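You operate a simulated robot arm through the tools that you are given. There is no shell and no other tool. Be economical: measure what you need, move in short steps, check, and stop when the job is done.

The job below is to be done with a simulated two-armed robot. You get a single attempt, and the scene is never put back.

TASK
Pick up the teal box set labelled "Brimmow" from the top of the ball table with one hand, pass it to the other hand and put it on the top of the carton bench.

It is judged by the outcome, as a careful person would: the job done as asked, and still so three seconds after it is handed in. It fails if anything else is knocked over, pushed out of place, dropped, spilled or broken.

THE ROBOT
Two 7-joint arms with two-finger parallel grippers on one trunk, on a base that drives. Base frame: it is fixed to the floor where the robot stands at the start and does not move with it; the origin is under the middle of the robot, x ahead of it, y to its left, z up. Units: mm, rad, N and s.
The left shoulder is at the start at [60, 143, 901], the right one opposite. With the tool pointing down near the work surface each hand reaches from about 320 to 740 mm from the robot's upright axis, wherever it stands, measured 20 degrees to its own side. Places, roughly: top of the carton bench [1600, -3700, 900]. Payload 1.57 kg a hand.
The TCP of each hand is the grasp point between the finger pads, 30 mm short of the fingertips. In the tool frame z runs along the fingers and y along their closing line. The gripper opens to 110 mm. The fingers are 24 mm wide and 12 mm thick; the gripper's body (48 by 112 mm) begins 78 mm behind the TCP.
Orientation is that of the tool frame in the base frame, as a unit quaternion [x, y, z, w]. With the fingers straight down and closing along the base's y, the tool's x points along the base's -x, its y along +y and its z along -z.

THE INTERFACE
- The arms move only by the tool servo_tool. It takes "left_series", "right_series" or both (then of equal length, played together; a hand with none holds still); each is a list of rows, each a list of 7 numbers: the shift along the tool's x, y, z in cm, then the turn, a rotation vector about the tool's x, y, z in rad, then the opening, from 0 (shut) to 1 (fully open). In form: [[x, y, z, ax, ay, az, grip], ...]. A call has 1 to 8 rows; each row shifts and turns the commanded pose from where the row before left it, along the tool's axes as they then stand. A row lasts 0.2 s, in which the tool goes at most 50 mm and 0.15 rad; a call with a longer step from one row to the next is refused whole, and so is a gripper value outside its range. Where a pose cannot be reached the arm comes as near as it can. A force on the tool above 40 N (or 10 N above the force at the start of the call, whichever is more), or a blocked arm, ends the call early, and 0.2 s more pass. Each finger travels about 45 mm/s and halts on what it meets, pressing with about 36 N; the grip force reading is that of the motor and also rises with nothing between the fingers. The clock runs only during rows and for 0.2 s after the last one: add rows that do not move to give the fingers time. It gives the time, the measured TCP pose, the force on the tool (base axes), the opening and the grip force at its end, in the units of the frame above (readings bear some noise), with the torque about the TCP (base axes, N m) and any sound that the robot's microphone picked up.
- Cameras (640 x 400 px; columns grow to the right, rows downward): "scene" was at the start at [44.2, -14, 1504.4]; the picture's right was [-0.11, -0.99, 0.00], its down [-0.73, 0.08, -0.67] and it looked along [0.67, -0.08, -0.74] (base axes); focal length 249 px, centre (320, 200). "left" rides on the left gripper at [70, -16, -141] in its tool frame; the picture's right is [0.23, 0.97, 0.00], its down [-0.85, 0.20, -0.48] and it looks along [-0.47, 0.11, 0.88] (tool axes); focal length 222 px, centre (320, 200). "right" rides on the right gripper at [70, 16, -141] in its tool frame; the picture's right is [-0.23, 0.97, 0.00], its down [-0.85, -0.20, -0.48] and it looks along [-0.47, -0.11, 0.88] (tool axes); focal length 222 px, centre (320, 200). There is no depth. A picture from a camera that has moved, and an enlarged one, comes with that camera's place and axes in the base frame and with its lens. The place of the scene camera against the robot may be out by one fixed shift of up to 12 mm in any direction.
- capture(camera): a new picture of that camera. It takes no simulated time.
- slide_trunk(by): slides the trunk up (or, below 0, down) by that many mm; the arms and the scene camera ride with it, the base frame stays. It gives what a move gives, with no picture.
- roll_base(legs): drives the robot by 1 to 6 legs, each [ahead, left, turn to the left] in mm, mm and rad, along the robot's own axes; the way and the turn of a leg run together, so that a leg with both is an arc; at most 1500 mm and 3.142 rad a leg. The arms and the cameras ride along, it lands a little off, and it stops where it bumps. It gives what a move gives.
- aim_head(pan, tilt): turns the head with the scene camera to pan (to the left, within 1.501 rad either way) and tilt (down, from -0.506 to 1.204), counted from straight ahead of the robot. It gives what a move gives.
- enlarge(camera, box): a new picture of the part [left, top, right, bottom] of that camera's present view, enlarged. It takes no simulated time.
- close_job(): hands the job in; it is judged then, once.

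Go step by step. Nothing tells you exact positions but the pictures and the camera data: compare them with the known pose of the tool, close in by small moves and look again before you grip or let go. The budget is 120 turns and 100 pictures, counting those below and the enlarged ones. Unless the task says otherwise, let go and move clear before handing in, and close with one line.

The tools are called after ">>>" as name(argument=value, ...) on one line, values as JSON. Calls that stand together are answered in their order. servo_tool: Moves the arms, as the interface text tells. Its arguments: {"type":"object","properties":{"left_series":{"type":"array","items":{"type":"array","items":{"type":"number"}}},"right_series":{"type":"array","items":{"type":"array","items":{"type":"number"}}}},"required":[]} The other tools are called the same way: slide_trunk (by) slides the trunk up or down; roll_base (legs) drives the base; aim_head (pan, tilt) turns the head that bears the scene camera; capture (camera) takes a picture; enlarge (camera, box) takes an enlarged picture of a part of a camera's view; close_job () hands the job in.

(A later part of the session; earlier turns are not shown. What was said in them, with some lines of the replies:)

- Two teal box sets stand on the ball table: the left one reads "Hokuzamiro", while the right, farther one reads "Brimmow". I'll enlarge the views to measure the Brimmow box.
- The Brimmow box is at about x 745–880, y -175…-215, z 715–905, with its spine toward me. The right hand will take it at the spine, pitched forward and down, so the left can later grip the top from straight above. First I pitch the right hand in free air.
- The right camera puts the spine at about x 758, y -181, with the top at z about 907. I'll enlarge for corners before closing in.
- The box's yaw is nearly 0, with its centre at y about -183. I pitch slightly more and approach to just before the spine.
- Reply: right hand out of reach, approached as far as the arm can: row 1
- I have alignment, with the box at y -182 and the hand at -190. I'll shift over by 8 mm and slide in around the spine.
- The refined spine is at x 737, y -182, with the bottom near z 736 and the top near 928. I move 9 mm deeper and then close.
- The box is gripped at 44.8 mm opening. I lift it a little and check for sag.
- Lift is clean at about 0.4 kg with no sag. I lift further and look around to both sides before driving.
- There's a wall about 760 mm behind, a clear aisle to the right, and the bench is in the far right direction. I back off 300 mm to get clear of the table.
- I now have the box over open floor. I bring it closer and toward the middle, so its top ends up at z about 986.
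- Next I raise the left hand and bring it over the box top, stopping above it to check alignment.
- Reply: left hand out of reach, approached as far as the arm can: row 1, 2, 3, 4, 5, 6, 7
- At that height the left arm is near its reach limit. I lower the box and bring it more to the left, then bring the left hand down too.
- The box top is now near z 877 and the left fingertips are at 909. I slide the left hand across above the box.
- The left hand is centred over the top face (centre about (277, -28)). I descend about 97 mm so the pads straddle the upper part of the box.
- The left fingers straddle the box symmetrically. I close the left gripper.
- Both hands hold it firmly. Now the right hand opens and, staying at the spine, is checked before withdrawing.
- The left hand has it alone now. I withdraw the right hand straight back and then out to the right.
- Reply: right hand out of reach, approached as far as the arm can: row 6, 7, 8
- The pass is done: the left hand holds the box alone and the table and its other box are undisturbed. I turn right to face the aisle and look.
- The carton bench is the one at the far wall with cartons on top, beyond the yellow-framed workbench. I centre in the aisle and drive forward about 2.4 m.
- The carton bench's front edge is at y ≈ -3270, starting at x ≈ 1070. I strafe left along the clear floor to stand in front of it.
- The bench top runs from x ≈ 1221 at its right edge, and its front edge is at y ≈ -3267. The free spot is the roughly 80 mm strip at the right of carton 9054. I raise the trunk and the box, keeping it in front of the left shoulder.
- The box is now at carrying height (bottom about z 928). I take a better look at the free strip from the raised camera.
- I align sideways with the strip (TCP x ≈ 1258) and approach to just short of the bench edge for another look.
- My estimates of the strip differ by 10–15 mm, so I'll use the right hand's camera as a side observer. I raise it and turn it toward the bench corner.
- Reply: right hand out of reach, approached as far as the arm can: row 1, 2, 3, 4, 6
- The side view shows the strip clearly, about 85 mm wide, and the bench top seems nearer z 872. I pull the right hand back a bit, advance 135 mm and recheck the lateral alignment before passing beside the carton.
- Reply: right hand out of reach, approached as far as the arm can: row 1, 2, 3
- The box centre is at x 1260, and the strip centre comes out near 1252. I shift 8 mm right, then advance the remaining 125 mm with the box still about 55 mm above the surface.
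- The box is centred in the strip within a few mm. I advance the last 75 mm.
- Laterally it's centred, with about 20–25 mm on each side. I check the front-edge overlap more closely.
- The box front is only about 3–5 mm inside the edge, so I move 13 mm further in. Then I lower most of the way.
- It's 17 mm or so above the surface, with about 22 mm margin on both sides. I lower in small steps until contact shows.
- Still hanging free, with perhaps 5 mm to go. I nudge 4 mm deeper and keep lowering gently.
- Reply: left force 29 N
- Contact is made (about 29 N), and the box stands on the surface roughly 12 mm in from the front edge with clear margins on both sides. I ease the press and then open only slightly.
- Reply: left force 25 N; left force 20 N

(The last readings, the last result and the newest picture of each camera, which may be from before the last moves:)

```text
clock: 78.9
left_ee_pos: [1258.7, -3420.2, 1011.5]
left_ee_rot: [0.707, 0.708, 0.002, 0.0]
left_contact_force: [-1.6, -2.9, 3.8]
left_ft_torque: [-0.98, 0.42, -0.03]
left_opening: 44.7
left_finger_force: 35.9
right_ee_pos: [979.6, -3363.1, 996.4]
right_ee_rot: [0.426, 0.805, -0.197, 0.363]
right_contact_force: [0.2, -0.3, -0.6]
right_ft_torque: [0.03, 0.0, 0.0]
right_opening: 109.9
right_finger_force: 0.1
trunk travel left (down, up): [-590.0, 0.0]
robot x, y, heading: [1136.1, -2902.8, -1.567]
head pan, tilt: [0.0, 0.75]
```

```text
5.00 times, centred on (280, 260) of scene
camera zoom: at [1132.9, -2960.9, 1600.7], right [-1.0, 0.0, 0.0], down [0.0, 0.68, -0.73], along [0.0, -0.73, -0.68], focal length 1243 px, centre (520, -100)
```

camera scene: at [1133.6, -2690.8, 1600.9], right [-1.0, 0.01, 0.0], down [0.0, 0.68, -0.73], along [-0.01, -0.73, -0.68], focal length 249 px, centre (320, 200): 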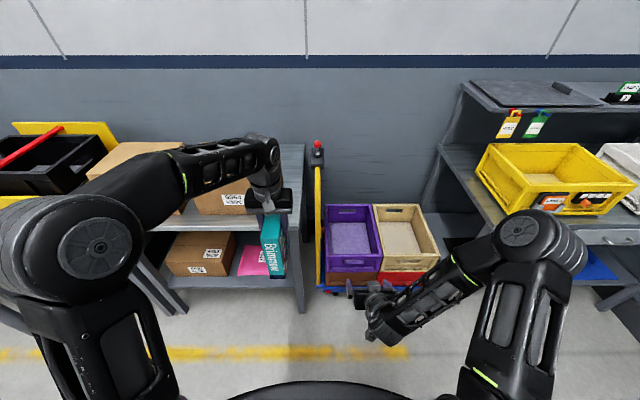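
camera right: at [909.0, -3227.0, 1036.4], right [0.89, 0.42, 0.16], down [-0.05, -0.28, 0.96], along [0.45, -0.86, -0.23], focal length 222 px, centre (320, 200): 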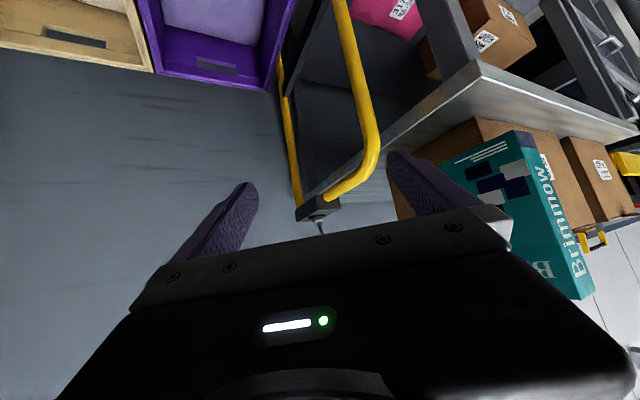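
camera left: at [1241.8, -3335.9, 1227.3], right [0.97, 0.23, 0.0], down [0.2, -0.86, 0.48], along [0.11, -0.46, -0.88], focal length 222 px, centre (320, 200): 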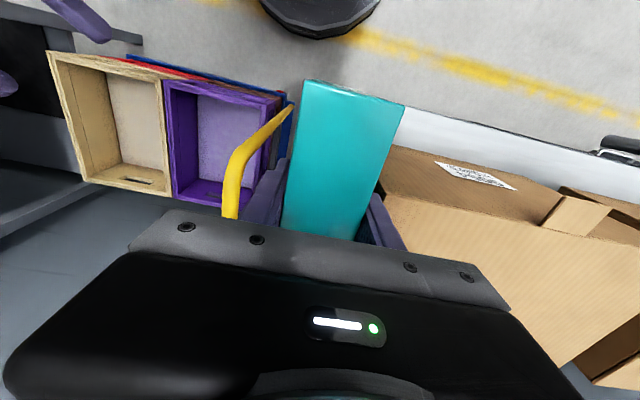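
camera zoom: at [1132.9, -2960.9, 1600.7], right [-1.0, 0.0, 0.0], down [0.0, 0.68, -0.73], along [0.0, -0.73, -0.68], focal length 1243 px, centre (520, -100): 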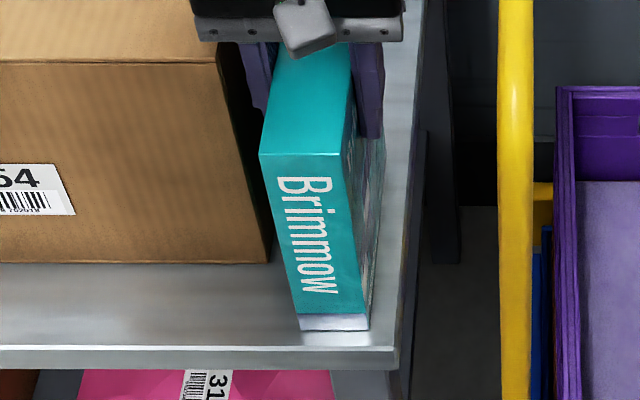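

The load is light now. I release with a small opening only (about 57 mm), keeping the left finger off the carton.

>>> servo_tool(left_series=[[0, 0, 0, 0, 0, 0, 0.46], [0, 0, 0, 0, 0, 0, 0.5], [0, 0, 0, 0, 0, 0, 0.52], [0, 0, 0, 0, 0, 0, 0.52]])

>>> enlarge(camera="scene", box=[230, 220, 330, 300])

>>> capture(camera="left")

```text
clock: 79.9
left_ee_pos: [1257.9, -3420.3, 1013.4]
left_ee_rot: [0.706, 0.708, 0.0, -0.001]
left_contact_force: [-0.5, -0.4, 0.3]
left_ft_torque: [-0.03, 0.01, 0.0]
left_opening: 57.4
left_finger_force: 0.0
right_ee_pos: [980.8, -3362.9, 996.7]
right_ee_rot: [0.426, 0.805, -0.197, 0.363]
right_contact_force: [-0.7, -0.3, -1.0]
right_ft_torque: [-0.01, 0.01, 0.01]
right_opening: 110.2
right_finger_force: 0.1
trunk travel left (down, up): [-590.0, 0.0]
robot x, y, heading: [1139.6, -2899.3, -1.567]
head pan, tilt: [0.0, 0.75]
```

```text
5.00 times, centred on (280, 260) of scene
camera zoom: at [1133.2, -2960.9, 1600.9], right [-1.0, 0.0, 0.0], down [0.0, 0.68, -0.73], along [0.0, -0.73, -0.68], focal length 1243 px, centre (520, -100)
```

zoom: 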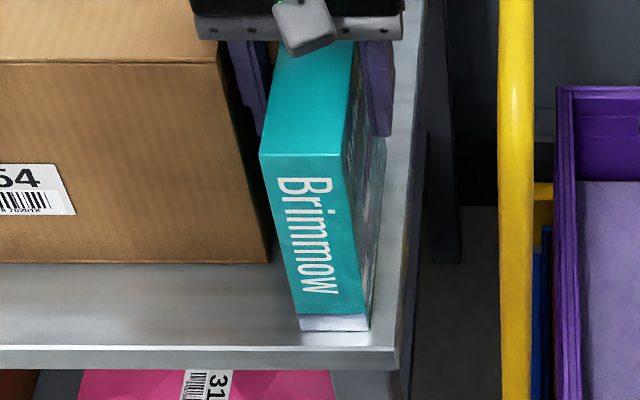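

```text
28 pictures are left
camera left: at [1243.3, -3350.7, 1155.3], right [0.97, 0.23, 0.0], down [0.2, -0.85, 0.48], along [0.11, -0.47, -0.88], focal length 222 px, centre (320, 200)
```

left: 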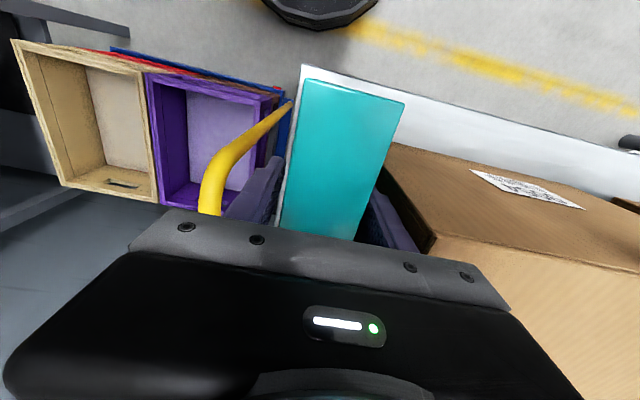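

Released: it stands free and both fingers are clear. I raise the hand straight up.

>>> servo_tool(left_series=[[0, 0, -1, 0, 0, 0, 0.52], [0, 0, -1.5, 0, 0, 0, 0.52], [0, 0, -2, 0, 0, 0, 0.52], [0, 0, -2, 0, 0, 0, 0.52], [0, 0, -1.8, 0, 0, 0, 0.52], [0, 0, 0, 0, 0, 0, 0.52]])

>>> capture(camera="left")

```text
clock: 81.3
left_ee_pos: [1258.9, -3423.2, 1096.1]
left_ee_rot: [0.706, 0.708, 0.0, 0.0]
left_contact_force: [0.0, 0.1, -0.4]
left_ft_torque: [-0.02, -0.03, 0.03]
left_opening: 57.3
left_finger_force: 0.1
right_ee_pos: [979.3, -3362.5, 996.2]
right_ee_rot: [0.427, 0.805, -0.198, 0.363]
right_contact_force: [-0.1, -0.3, 0.4]
right_ft_torque: [-0.01, 0.0, 0.01]
right_opening: 109.9
right_finger_force: 0.1
trunk travel left (down, up): [-590.0, 0.0]
robot x, y, heading: [1139.1, -2901.8, -1.569]
head pan, tilt: [0.0, 0.75]
```

```text
27 pictures are left
camera left: at [1242.6, -3352.4, 1237.8], right [0.97, 0.23, 0.0], down [0.2, -0.85, 0.48], along [0.11, -0.47, -0.88], focal length 222 px, centre (320, 200)
```

left: 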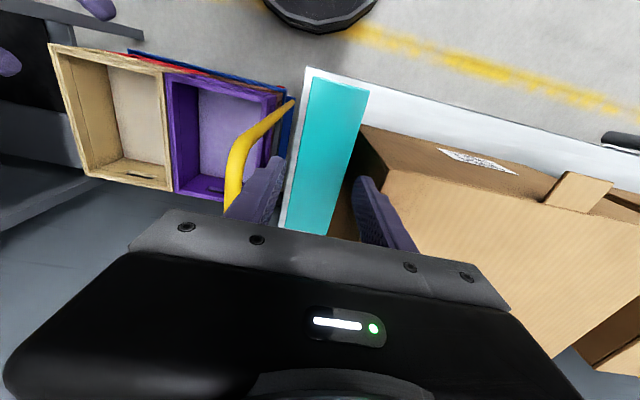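

The box top is clear below the fingertips. I raise a little more, then back the robot away.

>>> servo_tool(left_series=[[0, 0, -1, 0, 0, 0, 0.52], [0, 0, -1, 0, 0, 0, 0.52], [0, 0, 0, 0, 0, 0, 0.52]])

>>> roll_base(legs=[[-300, 0, 0]])

>>> capture(camera="scene")

>>> enlarge(camera="scene", box=[160, 120, 360, 280])

```text
clock: 82.1
left_ee_pos: [1258.1, -3422.6, 1116.7]
left_ee_rot: [0.707, 0.707, 0.0, -0.001]
left_contact_force: [-0.1, 0.6, -0.1]
left_ft_torque: [0.03, -0.01, -0.01]
left_opening: 57.2
left_finger_force: 0.0
right_ee_pos: [979.6, -3363.1, 996.2]
right_ee_rot: [0.427, 0.805, -0.197, 0.363]
right_contact_force: [0.1, -0.4, 0.4]
right_ft_torque: [0.01, 0.01, -0.01]
right_opening: 110.1
right_finger_force: 0.0
trunk travel left (down, up): [-590.0, 0.0]
robot x, y, heading: [1143.0, -2907.0, -1.569]
head pan, tilt: [0.0, 0.75]
```

```text
clock: 84.1
left_ee_pos: [1258.3, -3126.3, 1117.0]
left_ee_rot: [0.706, 0.708, 0.0, -0.001]
left_contact_force: [0.1, -0.1, 0.4]
left_ft_torque: [-0.03, -0.04, -0.02]
left_opening: 57.0
left_finger_force: 0.1
right_ee_pos: [978.9, -3067.1, 996.5]
right_ee_rot: [0.426, 0.805, -0.197, 0.363]
right_contact_force: [0.1, 0.1, 0.1]
right_ft_torque: [0.01, -0.01, -0.03]
right_opening: 109.7
right_finger_force: 0.1
trunk travel left (down, up): [-590.0, 0.0]
robot x, y, heading: [1135.0, -2606.0, -1.57]
head pan, tilt: [0.0, 0.75]
```

```text
26 pictures are left
camera scene: at [1132.3, -2664.7, 1601.0], right [-1.0, 0.0, 0.0], down [0.0, 0.68, -0.73], along [0.0, -0.73, -0.68], focal length 249 px, centre (320, 200)
```

scene: 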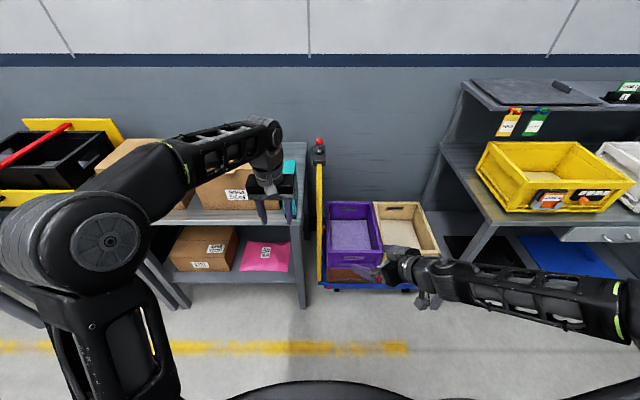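

```text
2.50 times, centred on (260, 200) of scene
camera zoom: at [1132.3, -2664.7, 1601.0], right [-1.0, 0.0, 0.0], down [0.0, 0.68, -0.73], along [0.0, -0.73, -0.68], focal length 621 px, centre (470, 200)
```

zoom: 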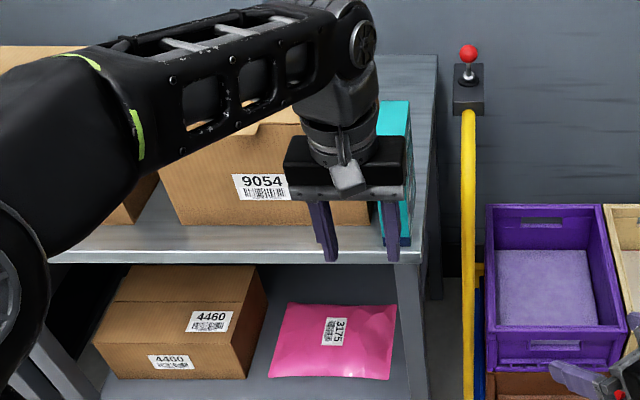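

The box stands upright on the bench top beside carton 9054, nothing else has moved, and both hands are clear, so I hand it in.

>>> close_job()

```text
The job is handed in.
```

The teal "Brimmow" box set is standing upright on top of the carton bench. The right hand picked it up from the ball table, passed it to the left hand, and the left hand put it down. It sits in the free strip at the bench's right end, beside carton 9054, roughly 12 mm in from the front edge. In the last pictures it was stable, nothing else appeared disturbed, and both hands were clear before I handed in.
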